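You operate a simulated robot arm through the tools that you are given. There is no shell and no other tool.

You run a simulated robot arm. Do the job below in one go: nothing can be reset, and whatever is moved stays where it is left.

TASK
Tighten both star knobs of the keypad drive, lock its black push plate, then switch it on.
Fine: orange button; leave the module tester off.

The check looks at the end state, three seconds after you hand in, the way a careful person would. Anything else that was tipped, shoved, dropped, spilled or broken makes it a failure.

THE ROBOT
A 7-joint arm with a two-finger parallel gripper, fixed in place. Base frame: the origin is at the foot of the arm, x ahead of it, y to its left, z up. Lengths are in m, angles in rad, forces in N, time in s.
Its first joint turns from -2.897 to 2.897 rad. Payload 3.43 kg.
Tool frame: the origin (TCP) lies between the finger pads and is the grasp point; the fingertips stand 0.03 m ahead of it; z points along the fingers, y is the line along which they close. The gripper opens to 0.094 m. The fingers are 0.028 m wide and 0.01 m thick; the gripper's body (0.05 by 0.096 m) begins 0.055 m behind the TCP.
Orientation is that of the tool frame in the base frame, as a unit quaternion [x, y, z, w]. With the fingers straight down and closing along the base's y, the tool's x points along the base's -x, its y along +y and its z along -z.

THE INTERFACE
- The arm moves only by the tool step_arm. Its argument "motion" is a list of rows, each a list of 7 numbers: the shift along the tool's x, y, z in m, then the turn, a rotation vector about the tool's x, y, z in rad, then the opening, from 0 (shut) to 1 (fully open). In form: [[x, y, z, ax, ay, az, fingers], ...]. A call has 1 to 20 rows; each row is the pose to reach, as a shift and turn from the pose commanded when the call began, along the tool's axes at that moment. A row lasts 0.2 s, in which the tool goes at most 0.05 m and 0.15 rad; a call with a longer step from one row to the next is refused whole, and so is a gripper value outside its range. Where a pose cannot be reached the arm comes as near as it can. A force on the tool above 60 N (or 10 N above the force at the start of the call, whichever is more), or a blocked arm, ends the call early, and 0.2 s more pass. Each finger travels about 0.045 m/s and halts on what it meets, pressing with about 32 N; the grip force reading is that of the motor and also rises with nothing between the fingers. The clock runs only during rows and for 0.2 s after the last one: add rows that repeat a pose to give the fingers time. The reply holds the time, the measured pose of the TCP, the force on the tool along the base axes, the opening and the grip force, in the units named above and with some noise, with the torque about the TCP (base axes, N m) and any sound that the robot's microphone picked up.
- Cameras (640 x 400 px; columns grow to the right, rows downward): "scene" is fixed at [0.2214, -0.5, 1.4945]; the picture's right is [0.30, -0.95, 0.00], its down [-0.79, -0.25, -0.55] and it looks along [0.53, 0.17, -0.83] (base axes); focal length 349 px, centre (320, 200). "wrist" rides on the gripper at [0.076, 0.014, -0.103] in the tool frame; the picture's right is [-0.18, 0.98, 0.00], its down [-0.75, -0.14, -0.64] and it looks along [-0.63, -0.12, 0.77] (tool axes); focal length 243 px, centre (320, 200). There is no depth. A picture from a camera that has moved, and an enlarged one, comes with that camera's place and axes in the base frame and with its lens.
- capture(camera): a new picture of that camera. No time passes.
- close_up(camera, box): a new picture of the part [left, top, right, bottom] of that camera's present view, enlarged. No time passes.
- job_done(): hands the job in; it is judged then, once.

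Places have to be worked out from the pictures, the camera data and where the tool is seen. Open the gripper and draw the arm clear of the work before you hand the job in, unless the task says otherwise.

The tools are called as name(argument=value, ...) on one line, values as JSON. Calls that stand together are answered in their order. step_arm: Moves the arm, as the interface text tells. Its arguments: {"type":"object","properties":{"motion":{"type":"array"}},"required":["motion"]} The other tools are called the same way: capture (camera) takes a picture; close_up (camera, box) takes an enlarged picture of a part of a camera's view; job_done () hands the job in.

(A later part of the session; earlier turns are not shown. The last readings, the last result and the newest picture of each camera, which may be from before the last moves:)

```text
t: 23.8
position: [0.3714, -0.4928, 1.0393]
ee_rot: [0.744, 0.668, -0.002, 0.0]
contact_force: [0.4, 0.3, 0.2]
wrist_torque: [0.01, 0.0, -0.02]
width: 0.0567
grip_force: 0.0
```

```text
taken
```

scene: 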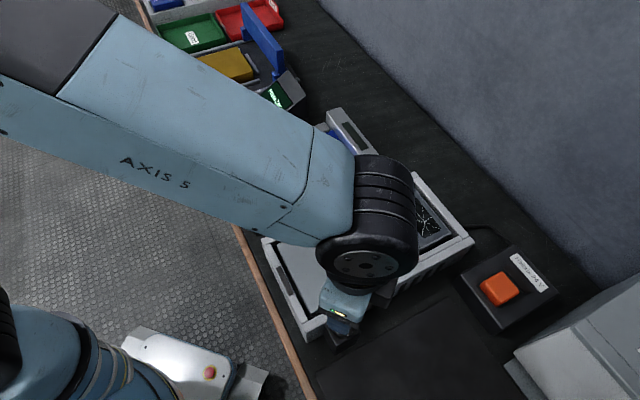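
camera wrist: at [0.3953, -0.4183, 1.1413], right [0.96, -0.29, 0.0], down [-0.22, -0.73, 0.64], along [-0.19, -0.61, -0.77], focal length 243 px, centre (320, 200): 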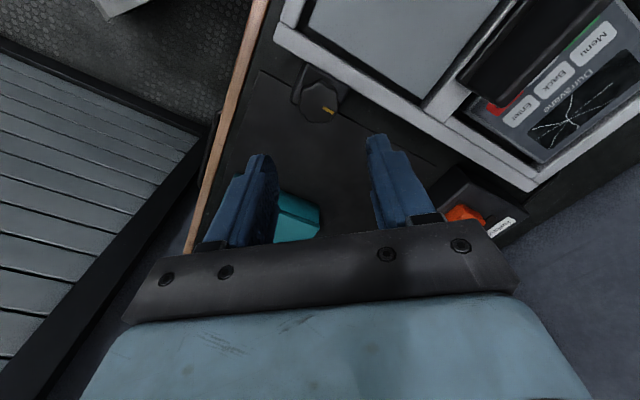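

Knob A's mark now points along the drive axis and the drive hasn't moved. Moving over to knob B at about (0.703, −0.4745), at safe height, unwinding the wrist counter-clockwise on the way.

step_arm(motion=[[0.002, 0.01, -0.02, 0, 0, -0.127, 0.62], [0.006, 0.037, -0.025, 0, 0, -0.254, 0.62], [0.01, 0.064, -0.025, 0, 0, -0.381, 0.62], [0.015, 0.092, -0.025, 0, 0, -0.508, 0.62], [0.02, 0.12, -0.025, 0, 0, -0.635, 0.62], [0.024, 0.148, -0.025, 0, 0, -0.762, 0.62], [0.028, 0.176, -0.025, 0, 0, -0.889, 0.62], [0.032, 0.204, -0.025, 0, 0, -1.016, 0.62], [0.037, 0.232, -0.025, 0, 0, -1.143, 0.62], [0.042, 0.26, -0.025, 0, 0, -1.27, 0.62], [0.046, 0.288, -0.022, 0, 0, -1.397, 0.62], [0.05, 0.31, -0.02, 0, 0, -1.524, 0.62], [0.0539, 0.329, -0.02, 0, 0, -1.65, 0.62], [0.0539, 0.329, -0.02, 0, 0, -1.65, 0.62]])

step_arm(motion=[[0, 0, 0, 0, 0, -0.14, 0.62], [0, 0, 0, 0, 0, -0.28, 0.62], [0, 0, 0, 0, 0, -0.42, 0.62], [0, 0, 0, 0, 0, -0.56, 0.62], [0, 0, 0, 0, 0, -0.7, 0.62], [0, 0, 0, 0, 0, -0.84, 0.62], [0, 0, 0, 0, 0, -0.98, 0.62], [0, 0, 0, 0, 0, -1.12, 0.62], [0, 0, 0, 0, 0, -1.26, 0.62], [0, 0, 0, 0, 0, -1.4, 0.62], [0, 0, 0, 0, 0, -1.5, 0.62], [0, 0, 0, 0, 0, -1.6, 0.62], [0, 0, 0, 0, 0, -1.6, 0.62]])

capture(camera="wrist")

capture(camera="scene")

```text
t: 26.8
position: [0.7055, -0.4732, 1.06]
ee_rot: [0.014, 1.0, 0.0, 0.0]
contact_force: [0.5, -0.6, -0.5]
wrist_torque: [-0.01, -0.04, 0.01]
width: 0.0583
grip_force: 0.1
```

```text
t: 29.6
position: [0.7031, -0.475, 1.0597]
ee_rot: [0.708, -0.707, 0.0, 0.0]
contact_force: [0.0, -0.6, 0.4]
wrist_torque: [-0.01, 0.0, 0.04]
width: 0.0582
grip_force: 0.0
```

```text
taken
camera wrist: at [0.6906, -0.5504, 1.1609], right [-0.98, 0.18, 0.0], down [0.14, 0.75, 0.64], along [0.12, 0.63, -0.77], focal length 243 px, centre (320, 200)
```

wrist: 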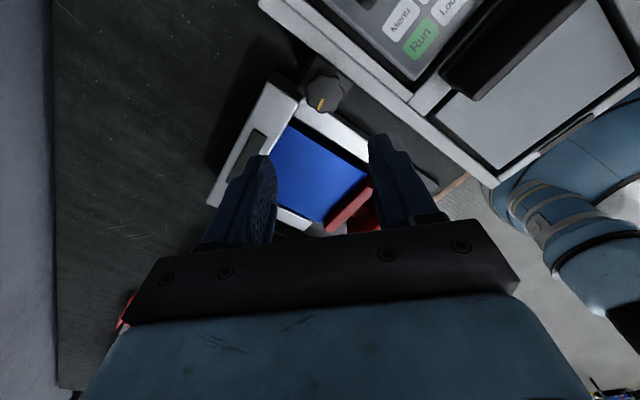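

```text
taken
```

scene: 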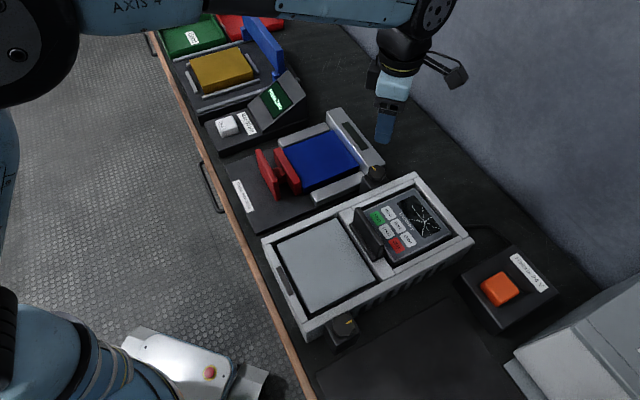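

Now over knob B and the scene camera sees the whole drive unobstructed. Zooming in on knob B and re-checking knob A and the push plate.

close_up(camera="wrist", box=[272, 60, 368, 120])

close_up(camera="scene", box=[335, 150, 415, 200])

close_up(camera="scene", box=[305, 300, 385, 360])

close_up(camera="scene", box=[335, 190, 415, 270])

close_up(camera="wrist", box=[390, 0, 640, 130])

```text
6.67 times, centred on (320, 90) of wrist
camera zoom: at [0.6906, -0.5504, 1.1609], right [-0.98, 0.18, 0.0], down [0.14, 0.75, 0.64], along [0.12, 0.63, -0.77], focal length 1618 px, centre (320, 933)
```

zoom: 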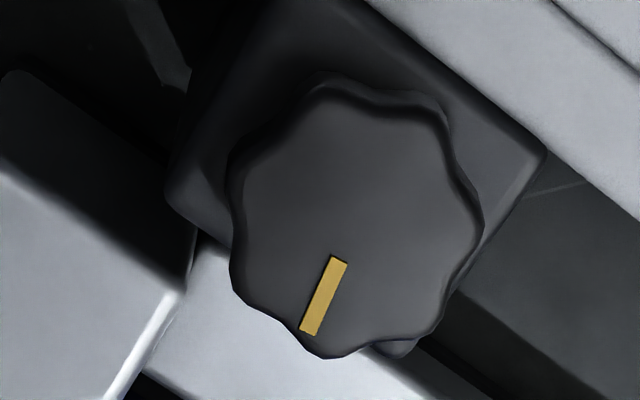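

```text
8.00 times, centred on (375, 175) of scene
camera zoom: at [0.2214, -0.5, 1.4945], right [0.3, -0.95, 0.0], down [-0.79, -0.25, -0.55], along [0.53, 0.17, -0.83], focal length 2790 px, centre (-120, 400)
```

zoom: 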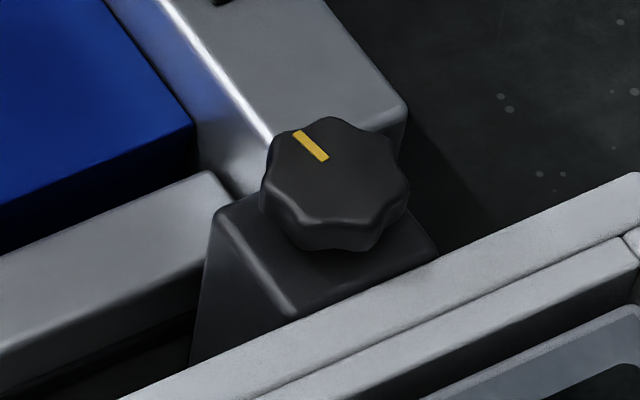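

```text
6.67 times, centred on (345, 330) of scene
camera zoom: at [0.2214, -0.5, 1.4945], right [0.3, -0.95, 0.0], down [-0.79, -0.25, -0.55], along [0.53, 0.17, -0.83], focal length 2325 px, centre (153, -667)
```

zoom: 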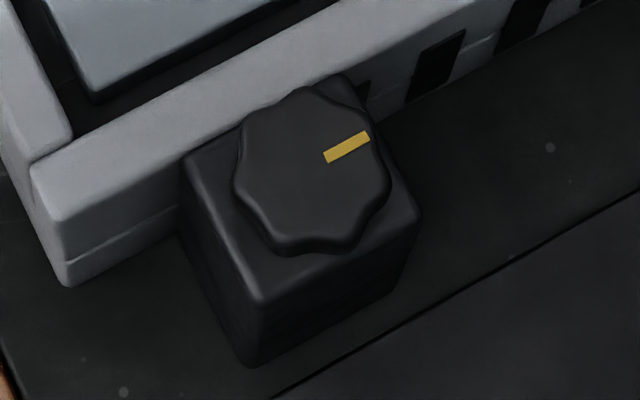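

```text
5.00 times, centred on (375, 230) of scene
camera zoom: at [0.2214, -0.5, 1.4945], right [0.3, -0.95, 0.0], down [-0.79, -0.25, -0.55], along [0.53, 0.17, -0.83], focal length 1744 px, centre (45, 50)
```

zoom: 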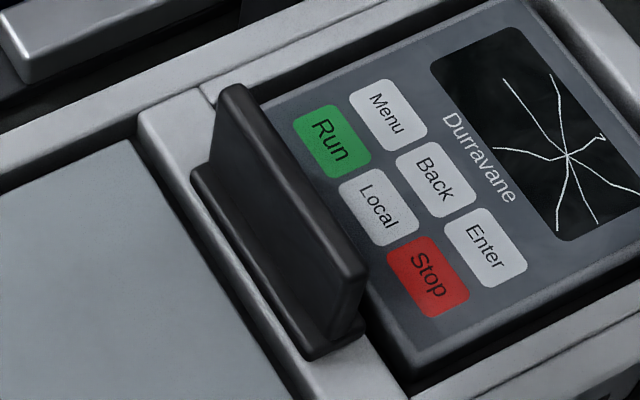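

```text
2.56 times, centred on (515, 65) of wrist
camera zoom: at [0.6906, -0.5504, 1.1609], right [-0.98, 0.18, 0.0], down [0.14, 0.75, 0.64], along [0.12, 0.63, -0.77], focal length 621 px, centre (-179, 546)
```

zoom: 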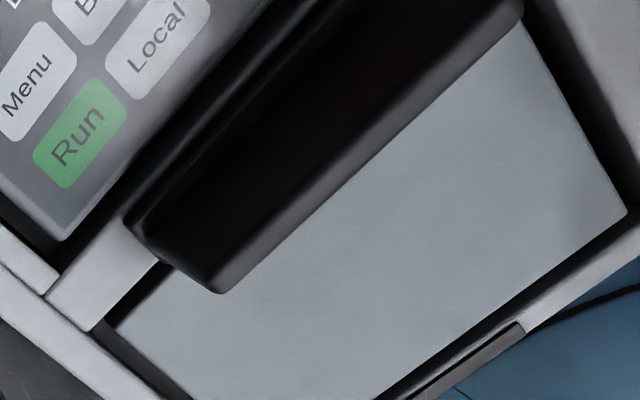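

Knob A's mark is aligned with the drive. Knob B's centre works out to about (0.6985, −0.477); I'll correct and descend to z 0.97 to re-measure from closer.

step_arm(motion=[[0.001, 0.002, 0.03, 0, 0, 0, 0.62], [0.002, 0.0045, 0.06, 0, 0, 0, 0.62], [0.002, 0.0045, 0.09, 0, 0, 0, 0.62], [0.002, 0.0045, 0.09, 0, 0, 0, 0.62]])

close_up(camera="wrist", box=[240, 90, 400, 190])

close_up(camera="scene", box=[327, 135, 423, 195])

```text
t: 30.6
position: [0.7016, -0.4757, 0.9683]
ee_rot: [-0.707, 0.707, 0.0, 0.0]
contact_force: [-0.9, 0.7, 0.0]
wrist_torque: [0.03, 0.0, -0.03]
width: 0.0582
grip_force: 0.0
```

```text
4.00 times, centred on (320, 140) of wrist
camera zoom: at [0.6882, -0.5518, 1.0698], right [-0.98, 0.18, 0.0], down [0.14, 0.75, 0.64], along [0.12, 0.63, -0.77], focal length 970 px, centre (320, 440)
```

zoom: 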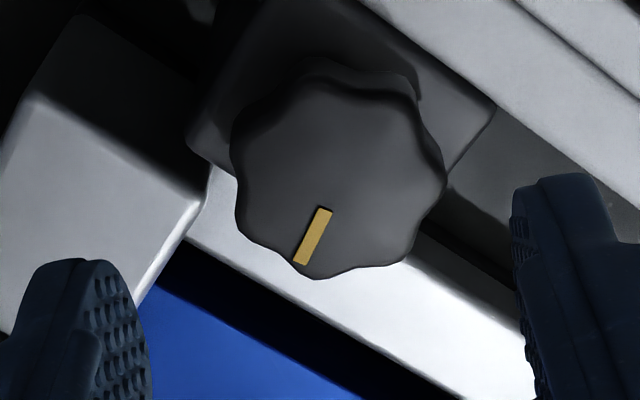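

```text
6.67 times, centred on (375, 165) of scene
camera zoom: at [0.2214, -0.5, 1.4945], right [0.3, -0.95, 0.0], down [-0.79, -0.25, -0.55], along [0.53, 0.17, -0.83], focal length 2325 px, centre (-47, 433)
```

zoom: 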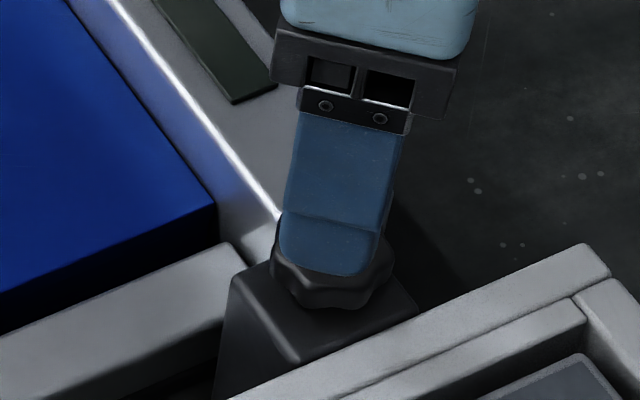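

Refined knob B centre: about (0.6988, −0.4765). Shifting 3 mm and descending so the fingertips reach z ≈ 0.891.

step_arm(motion=[[0.0007, 0.0032, 0.015, 0, 0, 0, 0.62], [0.0007, 0.0032, 0.03, 0, 0, 0, 0.62], [0.0007, 0.0032, 0.04, 0, 0, 0, 0.62], [0.0007, 0.0032, 0.0475, 0, 0, 0, 0.62], [0.0007, 0.0032, 0.0475, 0, 0, 0, 0.62]])

close_up(camera="wrist", box=[240, 125, 400, 225])

close_up(camera="scene", box=[327, 135, 423, 195])

```text
t: 31.8
position: [0.6963, -0.476, 0.922]
ee_rot: [0.707, -0.707, 0.0, 0.0]
contact_force: [-0.9, 0.2, 0.0]
wrist_torque: [-0.02, 0.0, 0.01]
width: 0.0582
grip_force: 0.1
```

```text
4.00 times, centred on (320, 175) of wrist
camera zoom: at [0.6838, -0.5532, 1.0237], right [-0.98, 0.18, 0.0], down [0.14, 0.75, 0.64], along [0.12, 0.63, -0.77], focal length 970 px, centre (320, 300)
```

zoom: 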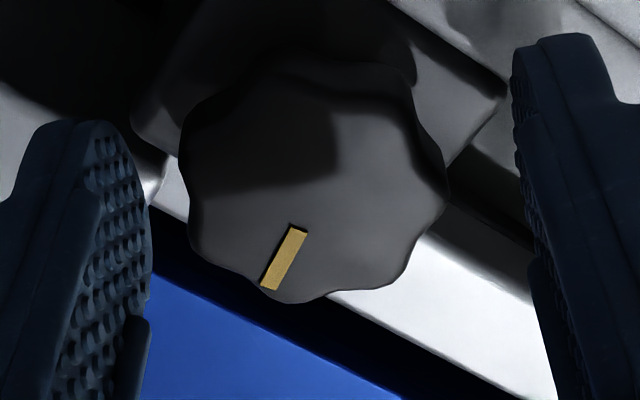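

```text
6.67 times, centred on (375, 165) of scene
camera zoom: at [0.2214, -0.5, 1.4945], right [0.3, -0.95, 0.0], down [-0.79, -0.25, -0.55], along [0.53, 0.17, -0.83], focal length 2325 px, centre (-47, 433)
```

zoom: 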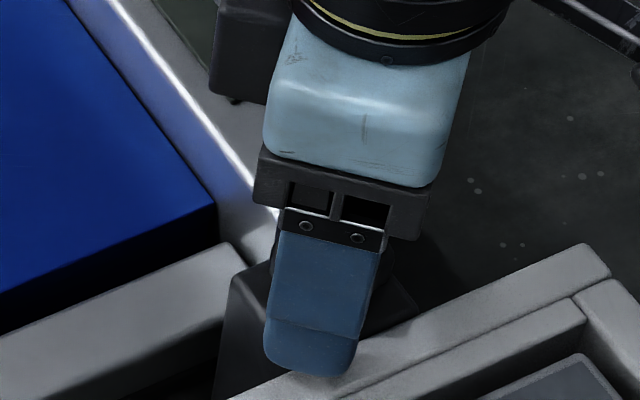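

The knob is about 2 mm toward +x of the finger midline; nudging by 1.5 mm, then closing.

step_arm(motion=[[0, -0.0015, 0, 0, 0, 0, 0.62], [0, -0.0015, 0, 0, 0, 0, 0.3], [0, -0.0015, 0, 0, 0, 0, 0.2], [0, -0.0015, 0, 0, 0, 0, 0.2], [0, -0.0015, 0, 0, 0, 0, 0.2]])

close_up(camera="wrist", box=[240, 125, 400, 225])

```text
t: 33.0
position: [0.6976, -0.4768, 0.9222]
ee_rot: [0.708, -0.707, 0.0, 0.0]
contact_force: [4.7, -0.8, -1.1]
wrist_torque: [0.04, -0.24, 0.02]
width: 0.0388
grip_force: 44.5
```

```text
4.00 times, centred on (320, 175) of wrist
camera zoom: at [0.6854, -0.5533, 1.0233], right [-0.98, 0.18, 0.0], down [0.14, 0.75, 0.64], along [0.12, 0.63, -0.77], focal length 970 px, centre (320, 300)
```

zoom: 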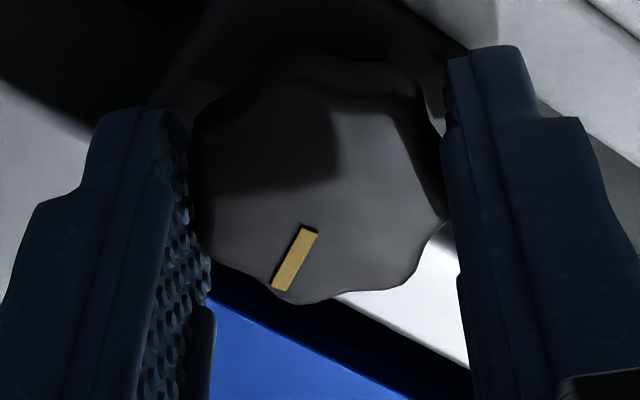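

Gripped at 38.8 mm. Turning knob B clockwise in steps.

step_arm(motion=[[0, 0, 0, 0, 0, 0.1, 0.2], [0, 0, 0, 0, 0, 0.2, 0.2], [0, 0, 0, 0, 0, 0.3, 0.2], [0, 0, 0, 0, 0, 0.4, 0.2], [0, 0, 0, 0, 0, 0.5, 0.2], [0, 0, 0, 0, 0, 0.5, 0.2]])

close_up(camera="wrist", box=[240, 125, 400, 225])

```text
t: 34.4
position: [0.6982, -0.4775, 0.9219]
ee_rot: [-0.511, 0.86, 0.001, -0.001]
contact_force: [1.8, 5.7, -3.6]
wrist_torque: [0.61, -0.03, 0.02]
width: 0.0389
grip_force: 44.9
```

```text
4.00 times, centred on (320, 175) of wrist
camera zoom: at [0.65, -0.5371, 1.0233], right [-0.77, 0.63, 0.0], down [0.49, 0.59, 0.64], along [0.41, 0.5, -0.77], focal length 970 px, centre (320, 300)
```

zoom: 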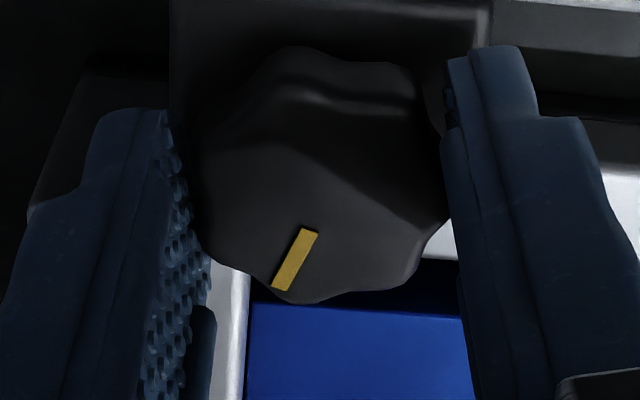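

Knob B turns with the fingers and forces are low. Continuing clockwise.

step_arm(motion=[[0, 0, 0.0002, 0, 0, 0.1, 0.2], [0, 0, 0.0002, 0, 0, 0.2, 0.2], [0, 0, 0.0003, 0, 0, 0.3, 0.2], [0, 0, 0.0003, 0, 0, 0.4, 0.2], [0, 0, 0.0004, 0, 0, 0.5, 0.2], [0, 0, 0.0004, 0, 0, 0.6, 0.2], [0, 0, 0.0004, 0, 0, 0.7, 0.2], [0, 0, 0.0004, 0, 0, 0.7, 0.2]])

close_up(camera="wrist", box=[240, 125, 400, 225])

```text
t: 36.2
position: [0.6973, -0.4747, 0.9233]
ee_rot: [-0.185, 0.983, 0.001, 0.001]
contact_force: [-9.5, 21.9, 2.1]
wrist_torque: [0.38, 0.22, 0.04]
width: 0.0388
grip_force: 45.2
```

```text
4.00 times, centred on (320, 175) of wrist
camera zoom: at [0.6221, -0.4907, 1.0234], right [-0.18, 0.98, 0.0], down [0.75, 0.14, 0.64], along [0.63, 0.12, -0.77], focal length 970 px, centre (320, 300)
```

zoom: 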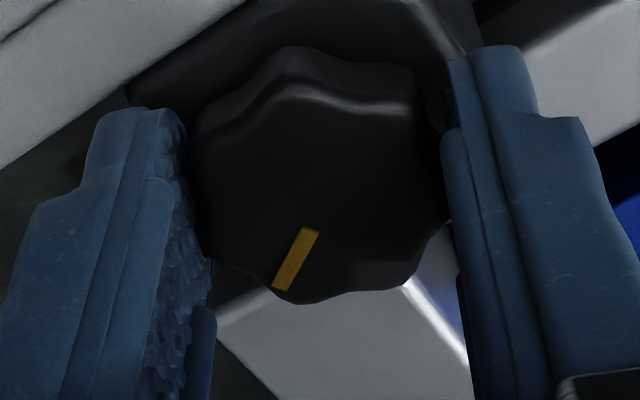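

Still turning (69° so far); the +22 N in y tells me the knob axis is ~1.5 mm toward +y, so I'll correct that and continue.

step_arm(motion=[[0, 0.0016, 0, 0, 0, 0.05, 0.2], [0, 0.0016, 0, 0, 0, 0.15, 0.2], [0, 0.0016, 0, 0, 0, 0.25, 0.2], [0, 0.0016, 0, 0, 0, 0.35, 0.2], [0, 0.0016, 0, 0, 0, 0.45, 0.2], [0, 0.0016, 0, 0, 0, 0.5, 0.2], [0, 0.0016, 0, 0, 0, 0.5, 0.2]])

close_up(camera="wrist", box=[240, 125, 400, 225])

```text
t: 37.8
position: [0.6975, -0.4754, 0.9228]
ee_rot: [0.065, 0.998, 0.0, -0.001]
contact_force: [-5.1, 11.1, -2.1]
wrist_torque: [0.04, -0.8, 0.02]
width: 0.0389
grip_force: 45.4
```

```text
4.00 times, centred on (320, 175) of wrist
camera zoom: at [0.6245, -0.4516, 1.0234], right [0.31, 0.95, 0.0], down [0.73, -0.24, 0.64], along [0.61, -0.2, -0.77], focal length 970 px, centre (320, 300)
```

zoom: 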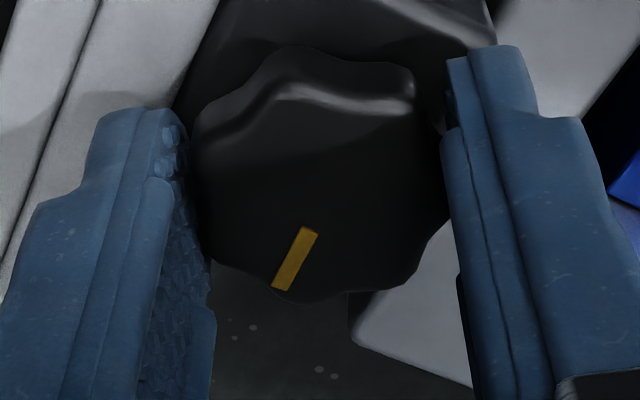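

97° so far, mark still following. Continuing in smaller steps to catch the stop.

step_arm(motion=[[0, 0.0008, 0, 0, 0, 0.1, 0.2], [0, 0.0008, 0, 0, 0, 0.2, 0.2], [0, 0.0008, 0, 0, 0, 0.3, 0.2], [0, 0.0008, 0, 0, 0, 0.3, 0.2]])

close_up(camera="wrist", box=[240, 125, 400, 225])

```text
t: 38.8
position: [0.6966, -0.4747, 0.9229]
ee_rot: [0.213, 0.977, 0.0, 0.0]
contact_force: [1.2, 3.4, 5.6]
wrist_torque: [0.11, 0.33, 1.05]
width: 0.0382
grip_force: 44.7
```

```text
4.00 times, centred on (320, 175) of wrist
camera zoom: at [0.6353, -0.4305, 1.0232], right [0.58, 0.82, 0.0], down [0.63, -0.44, 0.64], along [0.52, -0.37, -0.77], focal length 970 px, centre (320, 300)
```

zoom: 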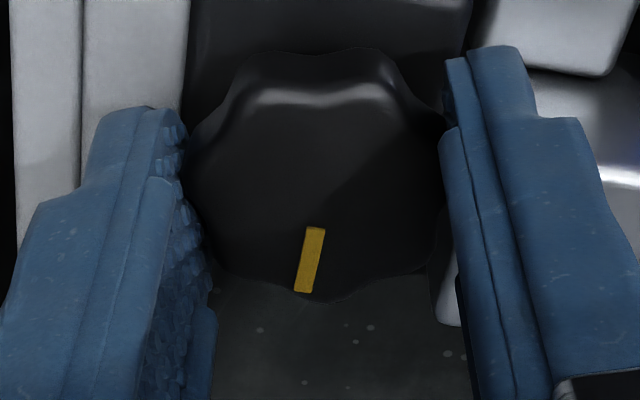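

Torque jumped to 1.05 N·m and the mark now lies along the drive axis (≈ −44°), like knob A. One small extra turn to confirm it is seated.

step_arm(motion=[[0, 0, 0, 0, 0, 0.06, 0.2], [0, 0, 0, 0, 0, 0.12, 0.2], [0, 0, 0, 0, 0, 0.12, 0.2]])

close_up(camera="wrist", box=[240, 125, 400, 225])

```text
t: 39.6
position: [0.6963, -0.4747, 0.9217]
ee_rot: [0.272, 0.962, 0.0, 0.0]
contact_force: [1.3, 3.6, 6.9]
wrist_torque: [0.36, -0.07, 0.64]
width: 0.0384
grip_force: 45.4
```

```text
4.00 times, centred on (320, 175) of wrist
camera zoom: at [0.6408, -0.423, 1.023], right [0.67, 0.74, 0.0], down [0.57, -0.51, 0.64], along [0.48, -0.43, -0.77], focal length 970 px, centre (320, 300)
```

zoom: 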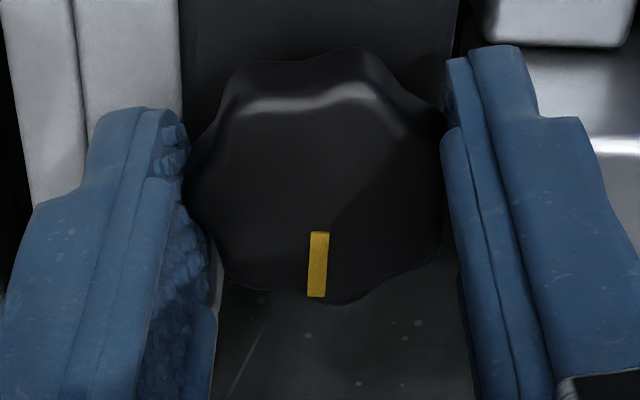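

Mark didn't move any further — knob B is seated. Opening and lifting straight up.

step_arm(motion=[[0, 0, 0, 0, 0, 0, 0.5], [0, 0, 0, 0, 0, 0, 0.53], [0, 0, 0, 0, 0, 0, 0.53], [0, 0, -0.02, 0, 0, 0, 0.53], [0, 0, -0.05, 0, 0, 0, 0.55], [0, 0, -0.1, 0, 0, 0, 0.6], [0, 0, -0.14, 0, 0, 0, 0.6]])

capture(camera="scene")

capture(camera="wrist")

```text
t: 41.2
position: [0.6983, -0.4759, 1.0616]
ee_rot: [0.271, 0.963, 0.0, 0.0]
contact_force: [0.7, -0.2, -0.2]
wrist_torque: [0.04, 0.05, 0.02]
width: 0.0566
grip_force: 0.0
```

```text
taken
```

scene: 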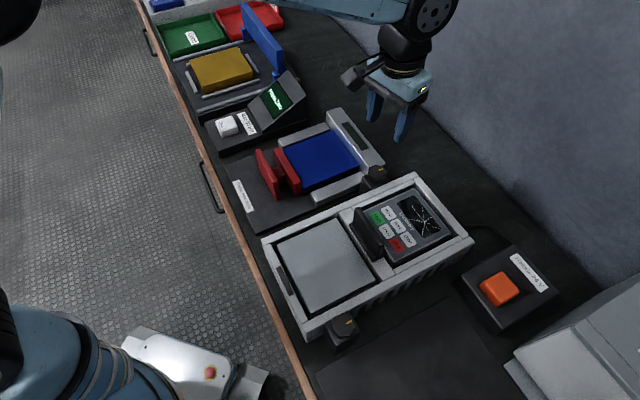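

```text
taken
camera wrist: at [0.642, -0.4236, 1.1634], right [0.67, 0.74, 0.0], down [0.57, -0.51, 0.64], along [0.48, -0.43, -0.77], focal length 243 px, centre (320, 200)
```

wrist: 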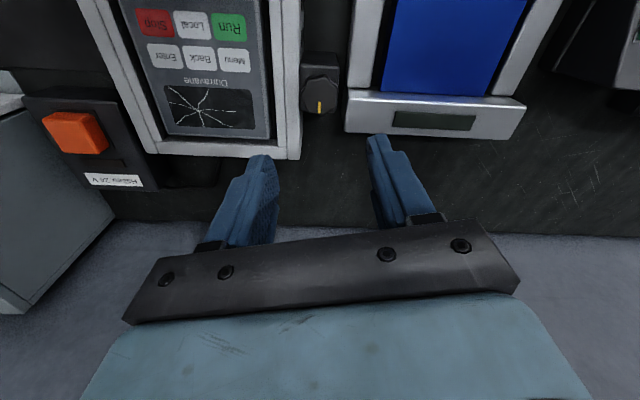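

Both knobs are done. Now studying the black push plate (and the similar red one on the tester for comparison) from the unobstructed scene view.

close_up(camera="scene", box=[345, 195, 401, 265])

close_up(camera="scene", box=[240, 130, 336, 200])

close_up(camera="scene", box=[255, 190, 375, 350])

```text
5.71 times, centred on (373, 230) of scene
camera zoom: at [0.2214, -0.5, 1.4945], right [0.3, -0.95, 0.0], down [-0.79, -0.25, -0.55], along [0.53, 0.17, -0.83], focal length 1993 px, centre (17, 29)
```

zoom: 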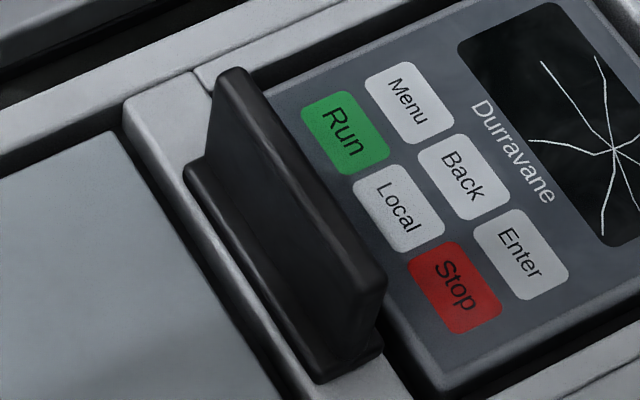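

```text
5.71 times, centred on (288, 165) of scene
camera zoom: at [0.2214, -0.5, 1.4945], right [0.3, -0.95, 0.0], down [-0.79, -0.25, -0.55], along [0.53, 0.17, -0.83], focal length 1993 px, centre (503, 400)
```

zoom: 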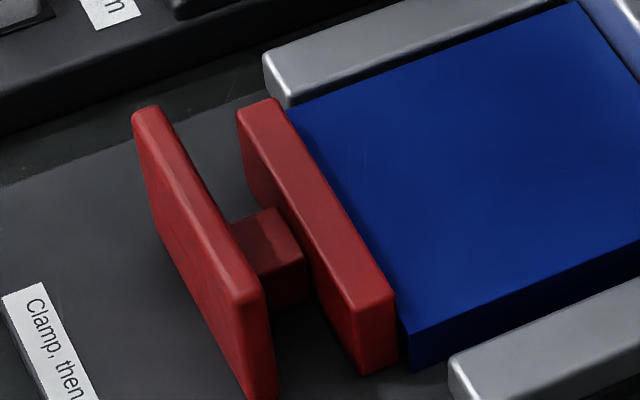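

```text
2.50 times, centred on (315, 270) of scene
camera zoom: at [0.2214, -0.5, 1.4945], right [0.3, -0.95, 0.0], down [-0.79, -0.25, -0.55], along [0.53, 0.17, -0.83], focal length 872 px, centre (332, 25)
```

zoom: 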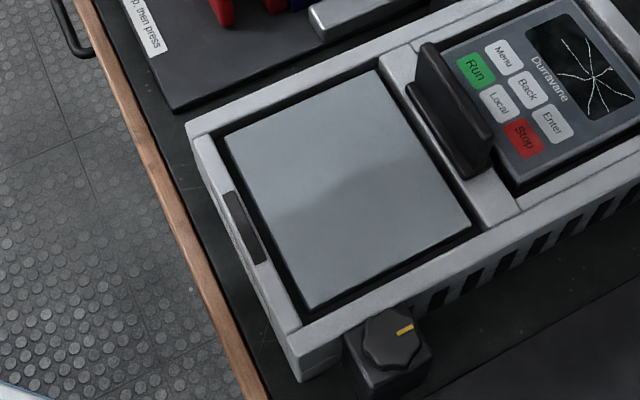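

The red one is a plate that pushes along its device's axis; the black one is an upright plate on a base, about 86 mm wide with its top edge centred near (0.54, −0.49, 0.948). I'll hover just in front of it for a close look at the base/plate seam.

step_arm(motion=[[0.035, -0.017, 0.004, 0, 0, 0.05, 0.4], [0.07, -0.034, 0.008, 0, 0, 0.1, 0.2], [0.105, -0.051, 0.015, 0, 0, 0.15, 0.0], [0.14, -0.068, 0.022, 0, 0, 0.2, 0.0], [0.1747, -0.0851, 0.0316, 0, 0, 0.243, 0.0], [0.1747, -0.0851, 0.0316, 0, 0, 0.243, 0.0]])

capture(camera="wrist")

close_up(camera="wrist", box=[240, 110, 400, 210])

```text
t: 42.6
position: [0.503, -0.456, 1.0285]
ee_rot: [0.385, 0.923, 0.0, 0.0]
contact_force: [-0.4, 0.3, -0.7]
wrist_torque: [-0.03, 0.02, 0.01]
width: 0.0001
grip_force: 31.8
```

```text
taken
camera wrist: at [0.4616, -0.3918, 1.1303], right [0.83, 0.56, 0.0], down [0.43, -0.64, 0.64], along [0.36, -0.53, -0.77], focal length 243 px, centre (320, 200)
```

wrist: 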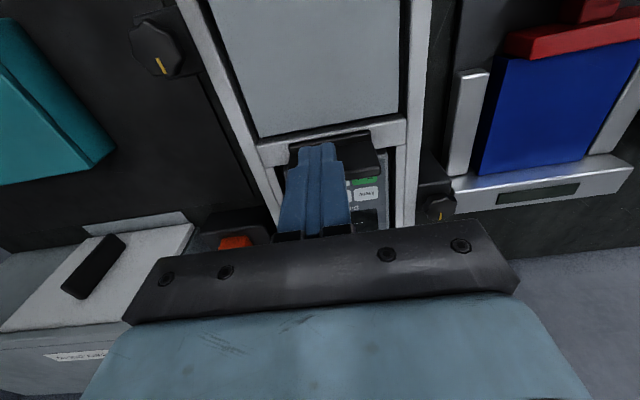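

```text
4.00 times, centred on (320, 160) of wrist
camera zoom: at [0.4616, -0.3918, 1.1303], right [0.83, 0.56, 0.0], down [0.43, -0.64, 0.64], along [0.36, -0.53, -0.77], focal length 970 px, centre (320, 360)
```

zoom: 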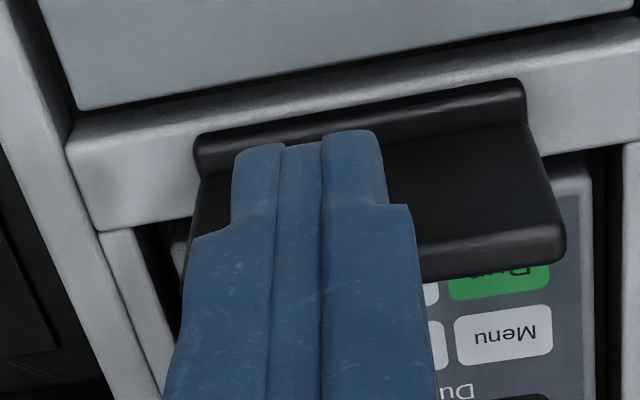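

The plate rises from a base near the crossbar's rear half. I'll lower the closed fingers in front of the plate (over the grey panel side), tips at z ≈ 0.926, still ~3 cm clear of it.

step_arm(motion=[[0, 0, 0.025, 0, 0, 0, 0], [0, 0, 0.05, 0, 0, 0, 0], [0, 0, 0.073, 0, 0, 0, 0], [0, 0, 0.073, 0, 0, 0, 0]])

close_up(camera="scene", box=[315, 180, 427, 270])

close_up(camera="wrist", box=[220, 80, 420, 230])

```text
t: 43.6
position: [0.5033, -0.4561, 0.9562]
ee_rot: [0.385, 0.923, 0.001, 0.0]
contact_force: [0.6, 0.1, 0.3]
wrist_torque: [0.02, 0.01, 0.04]
width: 0.0
grip_force: 32.0
```

```text
4.44 times, centred on (371, 225) of scene
camera zoom: at [0.2214, -0.5, 1.4945], right [0.3, -0.95, 0.0], down [-0.79, -0.25, -0.55], along [0.53, 0.17, -0.83], focal length 1550 px, centre (93, 89)
```

zoom: 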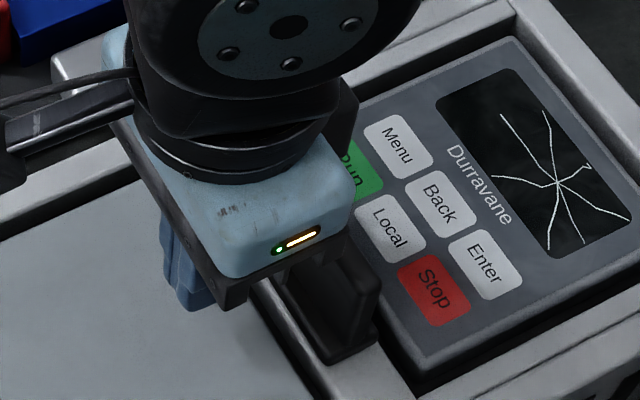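

```text
2.67 times, centred on (320, 155) of wrist
camera zoom: at [0.461, -0.3925, 1.0568], right [0.83, 0.56, 0.0], down [0.43, -0.64, 0.64], along [0.36, -0.53, -0.77], focal length 647 px, centre (320, 320)
```

zoom: 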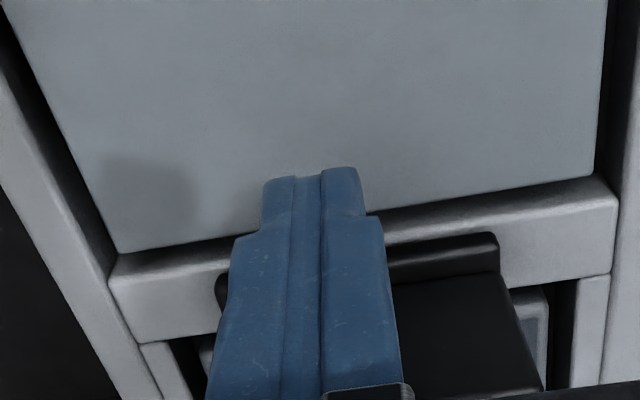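

No contact. Advancing toward the plate (along +L, tool −x) slowly until first touch.

step_arm(motion=[[-0.01, 0, 0, 0, 0, 0, 0], [-0.018, 0, 0, 0, 0, 0, 0], [-0.022, 0, 0, 0, 0, 0, 0], [-0.022, 0, 0, 0, 0, 0, 0]])

step_arm(motion=[[-0.002, 0, 0, 0, 0, 0, 0], [-0.004, 0, 0, 0, 0, 0, 0], [-0.004, 0, 0, 0, 0, 0, 0]])

close_up(camera="wrist", box=[220, 80, 420, 230])

```text
t: 44.6
position: [0.5199, -0.4709, 0.9572]
ee_rot: [0.386, 0.923, 0.0, 0.0]
contact_force: [-0.4, -0.4, -0.6]
wrist_torque: [0.0, 0.0, -0.01]
width: 0.0003
grip_force: 32.1
```

```text
t: 45.4
position: [0.5226, -0.4748, 0.9579]
ee_rot: [0.386, 0.923, 0.001, 0.0]
contact_force: [0.2, -0.1, 0.2]
wrist_torque: [-0.03, 0.01, 0.01]
width: 0.0
grip_force: 31.7
```

```text
2.67 times, centred on (320, 155) of wrist
camera zoom: at [0.4801, -0.4103, 1.0588], right [0.83, 0.56, 0.0], down [0.43, -0.64, 0.64], along [0.36, -0.53, -0.77], focal length 647 px, centre (320, 320)
```

zoom: 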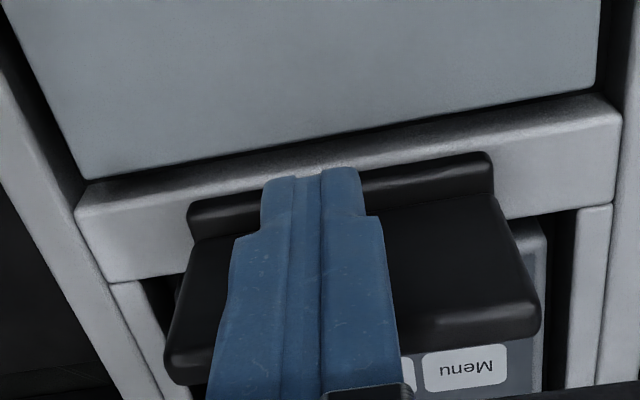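

Still no contact. Continuing in 2 mm increments.

step_arm(motion=[[-0.002, 0, 0, 0, 0, 0, 0], [-0.004, 0, 0, 0, 0, 0, 0], [-0.004, 0, 0, 0, 0, 0, 0]])

step_arm(motion=[[-0.002, 0, 0, 0, 0, 0, 0], [-0.002, 0, 0, 0, 0, 0, 0]])

step_arm(motion=[[-0.002, 0, 0, 0, 0, 0, 0], [-0.002, 0, 0, 0, 0, 0, 0]])

```text
t: 46.2
position: [0.5247, -0.4775, 0.9578]
ee_rot: [0.386, 0.923, 0.0, 0.0]
contact_force: [-0.3, 1.6, -0.7]
wrist_torque: [-0.02, 0.02, 0.0]
width: 0.0001
grip_force: 31.8
```

```text
t: 46.8
position: [0.5248, -0.4781, 0.9563]
ee_rot: [0.386, 0.923, 0.0, -0.001]
contact_force: [-2.1, 4.7, -0.2]
wrist_torque: [0.08, -0.01, 0.03]
width: 0.0
grip_force: 32.1
```

```text
t: 47.4
position: [0.5252, -0.4793, 0.959]
ee_rot: [0.386, 0.922, 0.0, -0.002]
contact_force: [-21.0, 23.4, 6.8]
wrist_torque: [0.11, 0.09, 0.1]
width: 0.0
grip_force: 32.1
```

Contact with about 31 N resisting and almost no travel. Checking whether the plate has shifted before pushing any harder.

close_up(camera="wrist", box=[220, 80, 420, 230])

close_up(camera="scene", box=[315, 180, 427, 270])

```text
2.67 times, centred on (320, 155) of wrist
camera zoom: at [0.4837, -0.4149, 1.0592], right [0.83, 0.56, 0.0], down [0.43, -0.64, 0.64], along [0.36, -0.53, -0.77], focal length 647 px, centre (320, 320)
```

zoom: 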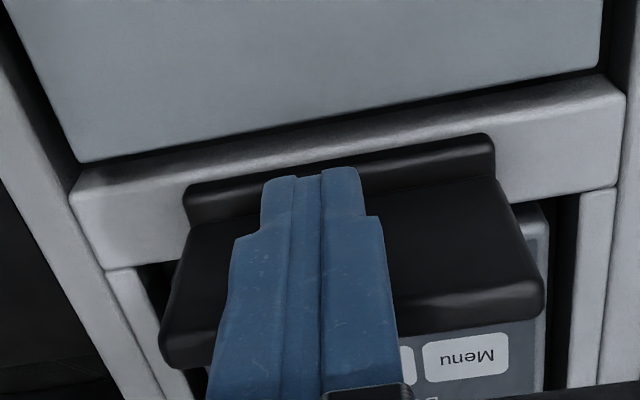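

```text
4.44 times, centred on (371, 225) of scene
camera zoom: at [0.2214, -0.5, 1.4945], right [0.3, -0.95, 0.0], down [-0.79, -0.25, -0.55], along [0.53, 0.17, -0.83], focal length 1550 px, centre (93, 89)
```

zoom: 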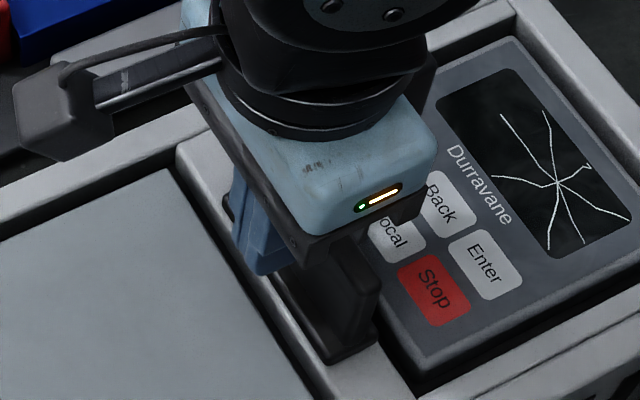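

The plate is firm against +L at 31 N, so that's not its travel direction (or it's already at that limit). I'll back off, go over the top, and try from the keypad side pushing gently toward the grey panel.

step_arm(motion=[[0.003, 0, 0, 0, 0, 0, 0], [0.008, 0, 0, 0, 0, 0, 0], [0.01, 0, -0.03, 0, 0, 0, 0], [0.01, 0, -0.055, 0, 0, 0, 0], [-0.02, 0, -0.06, 0, 0, 0, 0], [-0.052, 0, -0.06, 0, 0, 0, 0], [-0.055, 0, -0.06, 0, 0, 0, 0]])

capture(camera="wrist")

close_up(camera="scene", box=[315, 180, 427, 270])

```text
t: 49.0
position: [0.5645, -0.5214, 1.0172]
ee_rot: [0.386, 0.923, 0.001, 0.0]
contact_force: [-0.4, -0.6, -0.4]
wrist_torque: [-0.01, -0.01, 0.02]
width: 0.0003
grip_force: 32.1
```

```text
taken
camera wrist: at [0.5233, -0.4561, 1.1173], right [0.83, 0.56, 0.0], down [0.43, -0.64, 0.64], along [0.36, -0.53, -0.77], focal length 243 px, centre (320, 200)
```

wrist: 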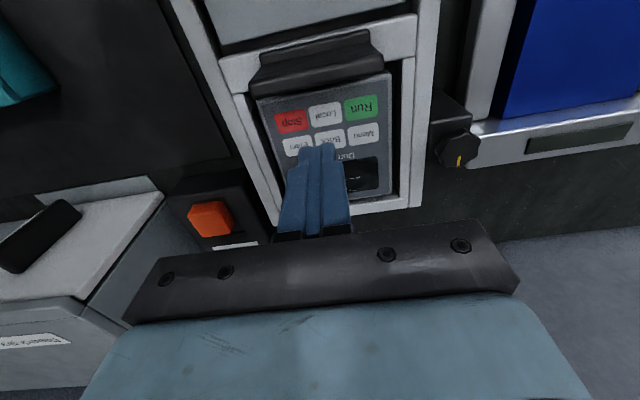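

```text
4.44 times, centred on (371, 225) of scene
camera zoom: at [0.2214, -0.5, 1.4945], right [0.3, -0.95, 0.0], down [-0.79, -0.25, -0.55], along [0.53, 0.17, -0.83], focal length 1550 px, centre (93, 89)
```

zoom: 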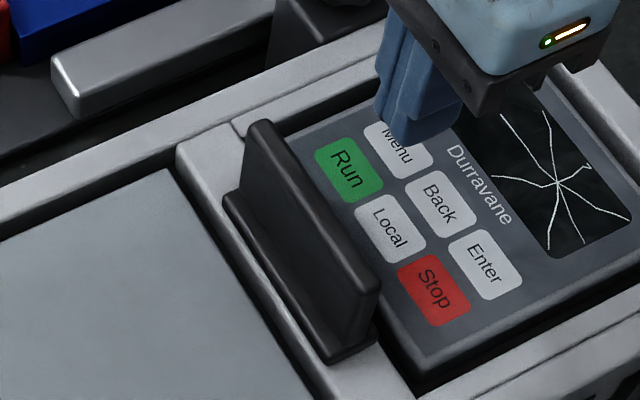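

Getting a detailed near-top view of the plate and base from here before pushing the other way.

close_up(camera="wrist", box=[235, 20, 405, 110])

close_up(camera="wrist", box=[330, 15, 420, 75])

```text
3.76 times, centred on (320, 65) of wrist
camera zoom: at [0.5233, -0.4561, 1.1173], right [0.83, 0.56, 0.0], down [0.43, -0.64, 0.64], along [0.36, -0.53, -0.77], focal length 913 px, centre (320, 708)
```

zoom: 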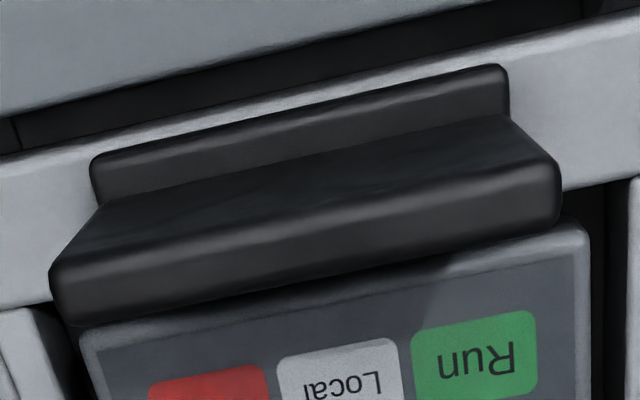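

```text
6.67 times, centred on (375, 45) of wrist
camera zoom: at [0.5233, -0.4561, 1.1173], right [0.83, 0.56, 0.0], down [0.43, -0.64, 0.64], along [0.36, -0.53, -0.77], focal length 1618 px, centre (-47, 1233)
```

zoom: 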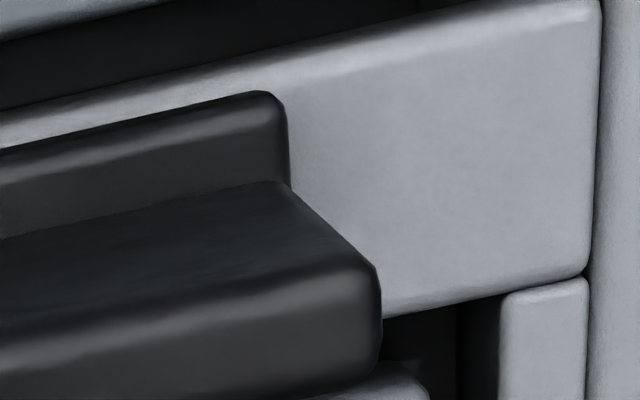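

The plate is exactly vertical with its base just behind the front edge of the crossbar. Lowering behind it (keypad side, well above the keys) and pushing gently toward the grey panel.

step_arm(motion=[[0, 0, 0.03, 0, 0, 0, 0], [0, 0, 0.06, 0, 0, 0, 0], [0.005, 0, 0.06, 0, 0, 0, 0], [0.01, 0, 0.06, 0, 0, 0, 0], [0.013, 0, 0.06, 0, 0, 0, 0], [0.013, 0, 0.06, 0, 0, 0, 0]])

step_arm(motion=[[0.002, 0, 0, 0, 0, 0, 0], [0.004, 0, 0, 0, 0, 0, 0], [0.004, 0, 0, 0, 0, 0, 0]])

step_arm(motion=[[0.002, 0, 0, 0, 0, 0, 0], [0.002, 0, 0, 0, 0, 0, 0]])

```text
t: 50.4
position: [0.5577, -0.5103, 0.9562]
ee_rot: [0.386, 0.923, 0.0, 0.001]
contact_force: [0.7, 0.2, 0.0]
wrist_torque: [0.0, 0.0, 0.03]
width: 0.0002
grip_force: 32.5
```

```text
t: 51.2
position: [0.554, -0.5082, 0.9565]
ee_rot: [0.386, 0.923, 0.001, 0.0]
contact_force: [-0.1, -0.1, 0.0]
wrist_torque: [-0.04, 0.01, 0.01]
width: 0.0
grip_force: 32.0
```

```text
t: 51.8
position: [0.5536, -0.506, 0.9574]
ee_rot: [0.386, 0.922, 0.0, -0.001]
contact_force: [0.2, -0.9, -0.1]
wrist_torque: [-0.03, 0.0, 0.03]
width: 0.0002
grip_force: 32.5
```

Nearly at the rear face. Continuing in 2 mm pushes.

step_arm(motion=[[0.002, 0, 0, 0, 0, 0, 0], [0.002, 0, 0, 0, 0, 0, 0]])

step_arm(motion=[[0.002, 0, 0, 0, 0, 0, 0], [0.002, 0, 0, 0, 0, 0, 0]])

step_arm(motion=[[0.0015, 0, 0, 0, 0, 0, 0], [0.0015, 0, 0, 0, 0, 0, 0]])

```text
t: 52.4
position: [0.5503, -0.5047, 0.9576]
ee_rot: [0.386, 0.923, -0.001, -0.001]
contact_force: [0.2, 0.0, 0.0]
wrist_torque: [-0.03, -0.06, 0.04]
width: 0.0
grip_force: 32.4
```

```text
t: 53.0
position: [0.5498, -0.5035, 0.9573]
ee_rot: [0.386, 0.922, 0.0, 0.0]
contact_force: [1.5, -0.4, 0.3]
wrist_torque: [-0.04, -0.06, 0.05]
width: 0.0001
grip_force: 32.1
```

```text
t: 53.6
position: [0.5496, -0.5036, 0.9575]
ee_rot: [0.386, 0.923, 0.0, 0.0]
contact_force: [0.8, -0.4, -0.9]
wrist_torque: [-0.05, -0.01, 0.03]
width: 0.0003
grip_force: 32.2
```

Force stays near 1 N. Taking a look at whether I'm touching the plate or it is moving.

close_up(camera="scene", box=[315, 180, 427, 270])

close_up(camera="wrist", box=[220, 80, 420, 230])

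```text
4.44 times, centred on (371, 225) of scene
camera zoom: at [0.2214, -0.5, 1.4945], right [0.3, -0.95, 0.0], down [-0.79, -0.25, -0.55], along [0.53, 0.17, -0.83], focal length 1550 px, centre (93, 89)
```

zoom: 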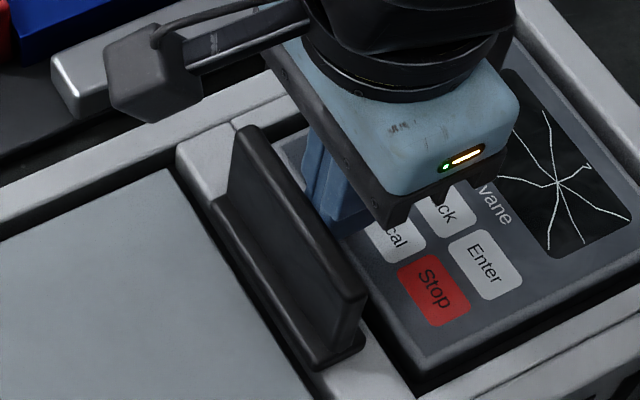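

```text
2.67 times, centred on (320, 155) of wrist
camera zoom: at [0.5074, -0.4384, 1.0586], right [0.83, 0.56, 0.0], down [0.43, -0.64, 0.64], along [0.36, -0.53, -0.77], focal length 647 px, centre (320, 320)
```

zoom: 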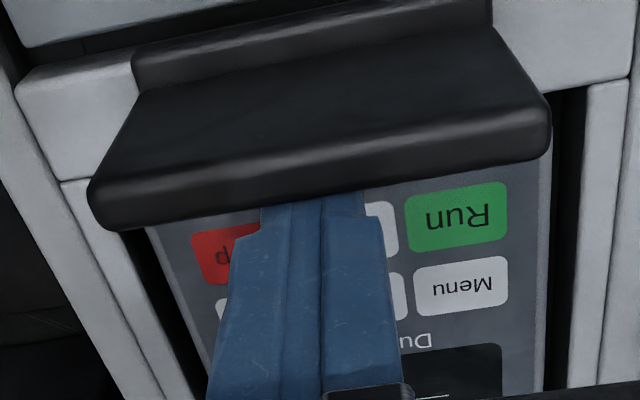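

The whole black piece has slid ~6 mm toward the grey panel with only ~1 N — that's its travel direction. Continuing to push it that way, watching for a stop or click.

step_arm(motion=[[0.002, 0, 0, 0, 0, 0, 0], [0.004, 0, 0, 0, 0, 0, 0], [0.006, 0, 0, 0, 0, 0, 0], [0.006, 0, 0, 0, 0, 0, 0]])

step_arm(motion=[[0.002, 0, 0, 0, 0, 0, 0], [0.004, 0, 0, 0, 0, 0, 0], [0.006, 0, 0, 0, 0, 0, 0], [0.006, 0, 0, 0, 0, 0, 0]])

close_up(camera="scene", box=[315, 180, 427, 270])

```text
t: 54.6
position: [0.5433, -0.4976, 0.9567]
ee_rot: [0.385, 0.923, 0.001, 0.0]
contact_force: [-0.7, 0.1, 0.1]
wrist_torque: [-0.01, -0.01, -0.01]
width: 0.0
grip_force: 31.8
```

```text
t: 55.6
position: [0.5398, -0.4931, 0.9588]
ee_rot: [0.386, 0.923, 0.0, 0.0]
contact_force: [0.8, -1.9, -0.1]
wrist_torque: [-0.06, 0.0, 0.02]
width: 0.0
grip_force: 31.6
```

```text
4.44 times, centred on (371, 225) of scene
camera zoom: at [0.2214, -0.5, 1.4945], right [0.3, -0.95, 0.0], down [-0.79, -0.25, -0.55], along [0.53, 0.17, -0.83], focal length 1550 px, centre (93, 89)
```

zoom: 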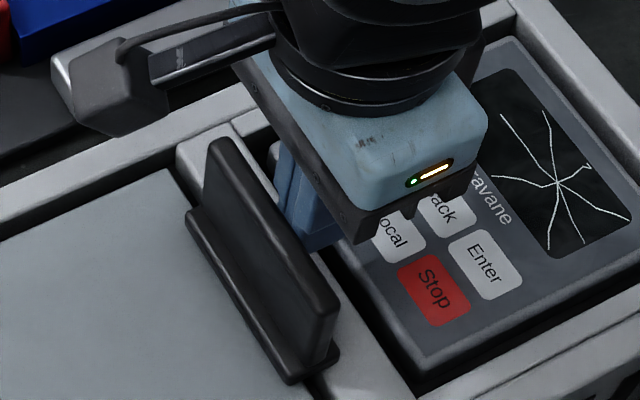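

It keeps sliding smoothly over the gap toward the grey panel. Continuing.

step_arm(motion=[[0.002, 0, 0, 0, 0, 0, 0], [0.004, 0, 0, 0, 0, 0, 0], [0.006, 0, 0, 0, 0, 0, 0], [0.006, 0, 0, 0, 0, 0, 0]])

step_arm(motion=[[0.002, 0, 0, 0, 0, 0, 0], [0.004, 0, 0, 0, 0, 0, 0], [0.006, 0, 0, 0, 0, 0, 0], [0.006, 0, 0, 0, 0, 0, 0]])

close_up(camera="scene", box=[295, 180, 423, 280])

```text
t: 56.6
position: [0.5379, -0.4913, 0.9564]
ee_rot: [0.384, 0.923, -0.001, 0.001]
contact_force: [28.7, -29.0, -0.1]
wrist_torque: [-0.27, -0.2, 0.13]
width: 0.0
grip_force: 32.3
```

```text
t: 57.0
position: [0.5372, -0.4907, 0.9585]
ee_rot: [0.384, 0.923, -0.002, 0.005]
contact_force: [15.7, -15.0, -8.8]
wrist_torque: [-0.18, -0.29, 0.03]
width: 0.0
grip_force: 31.7
stopped in row 2: the force on the tool passed its limit at 64 N (the readings are from after the stop); the commanded pose is now the measured one
```

```text
4.00 times, centred on (359, 230) of scene
camera zoom: at [0.2214, -0.5, 1.4945], right [0.3, -0.95, 0.0], down [-0.79, -0.25, -0.55], along [0.53, 0.17, -0.83], focal length 1395 px, centre (164, 80)
```

zoom: 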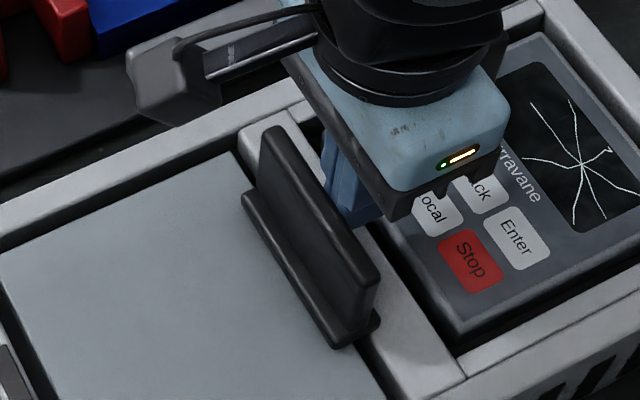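

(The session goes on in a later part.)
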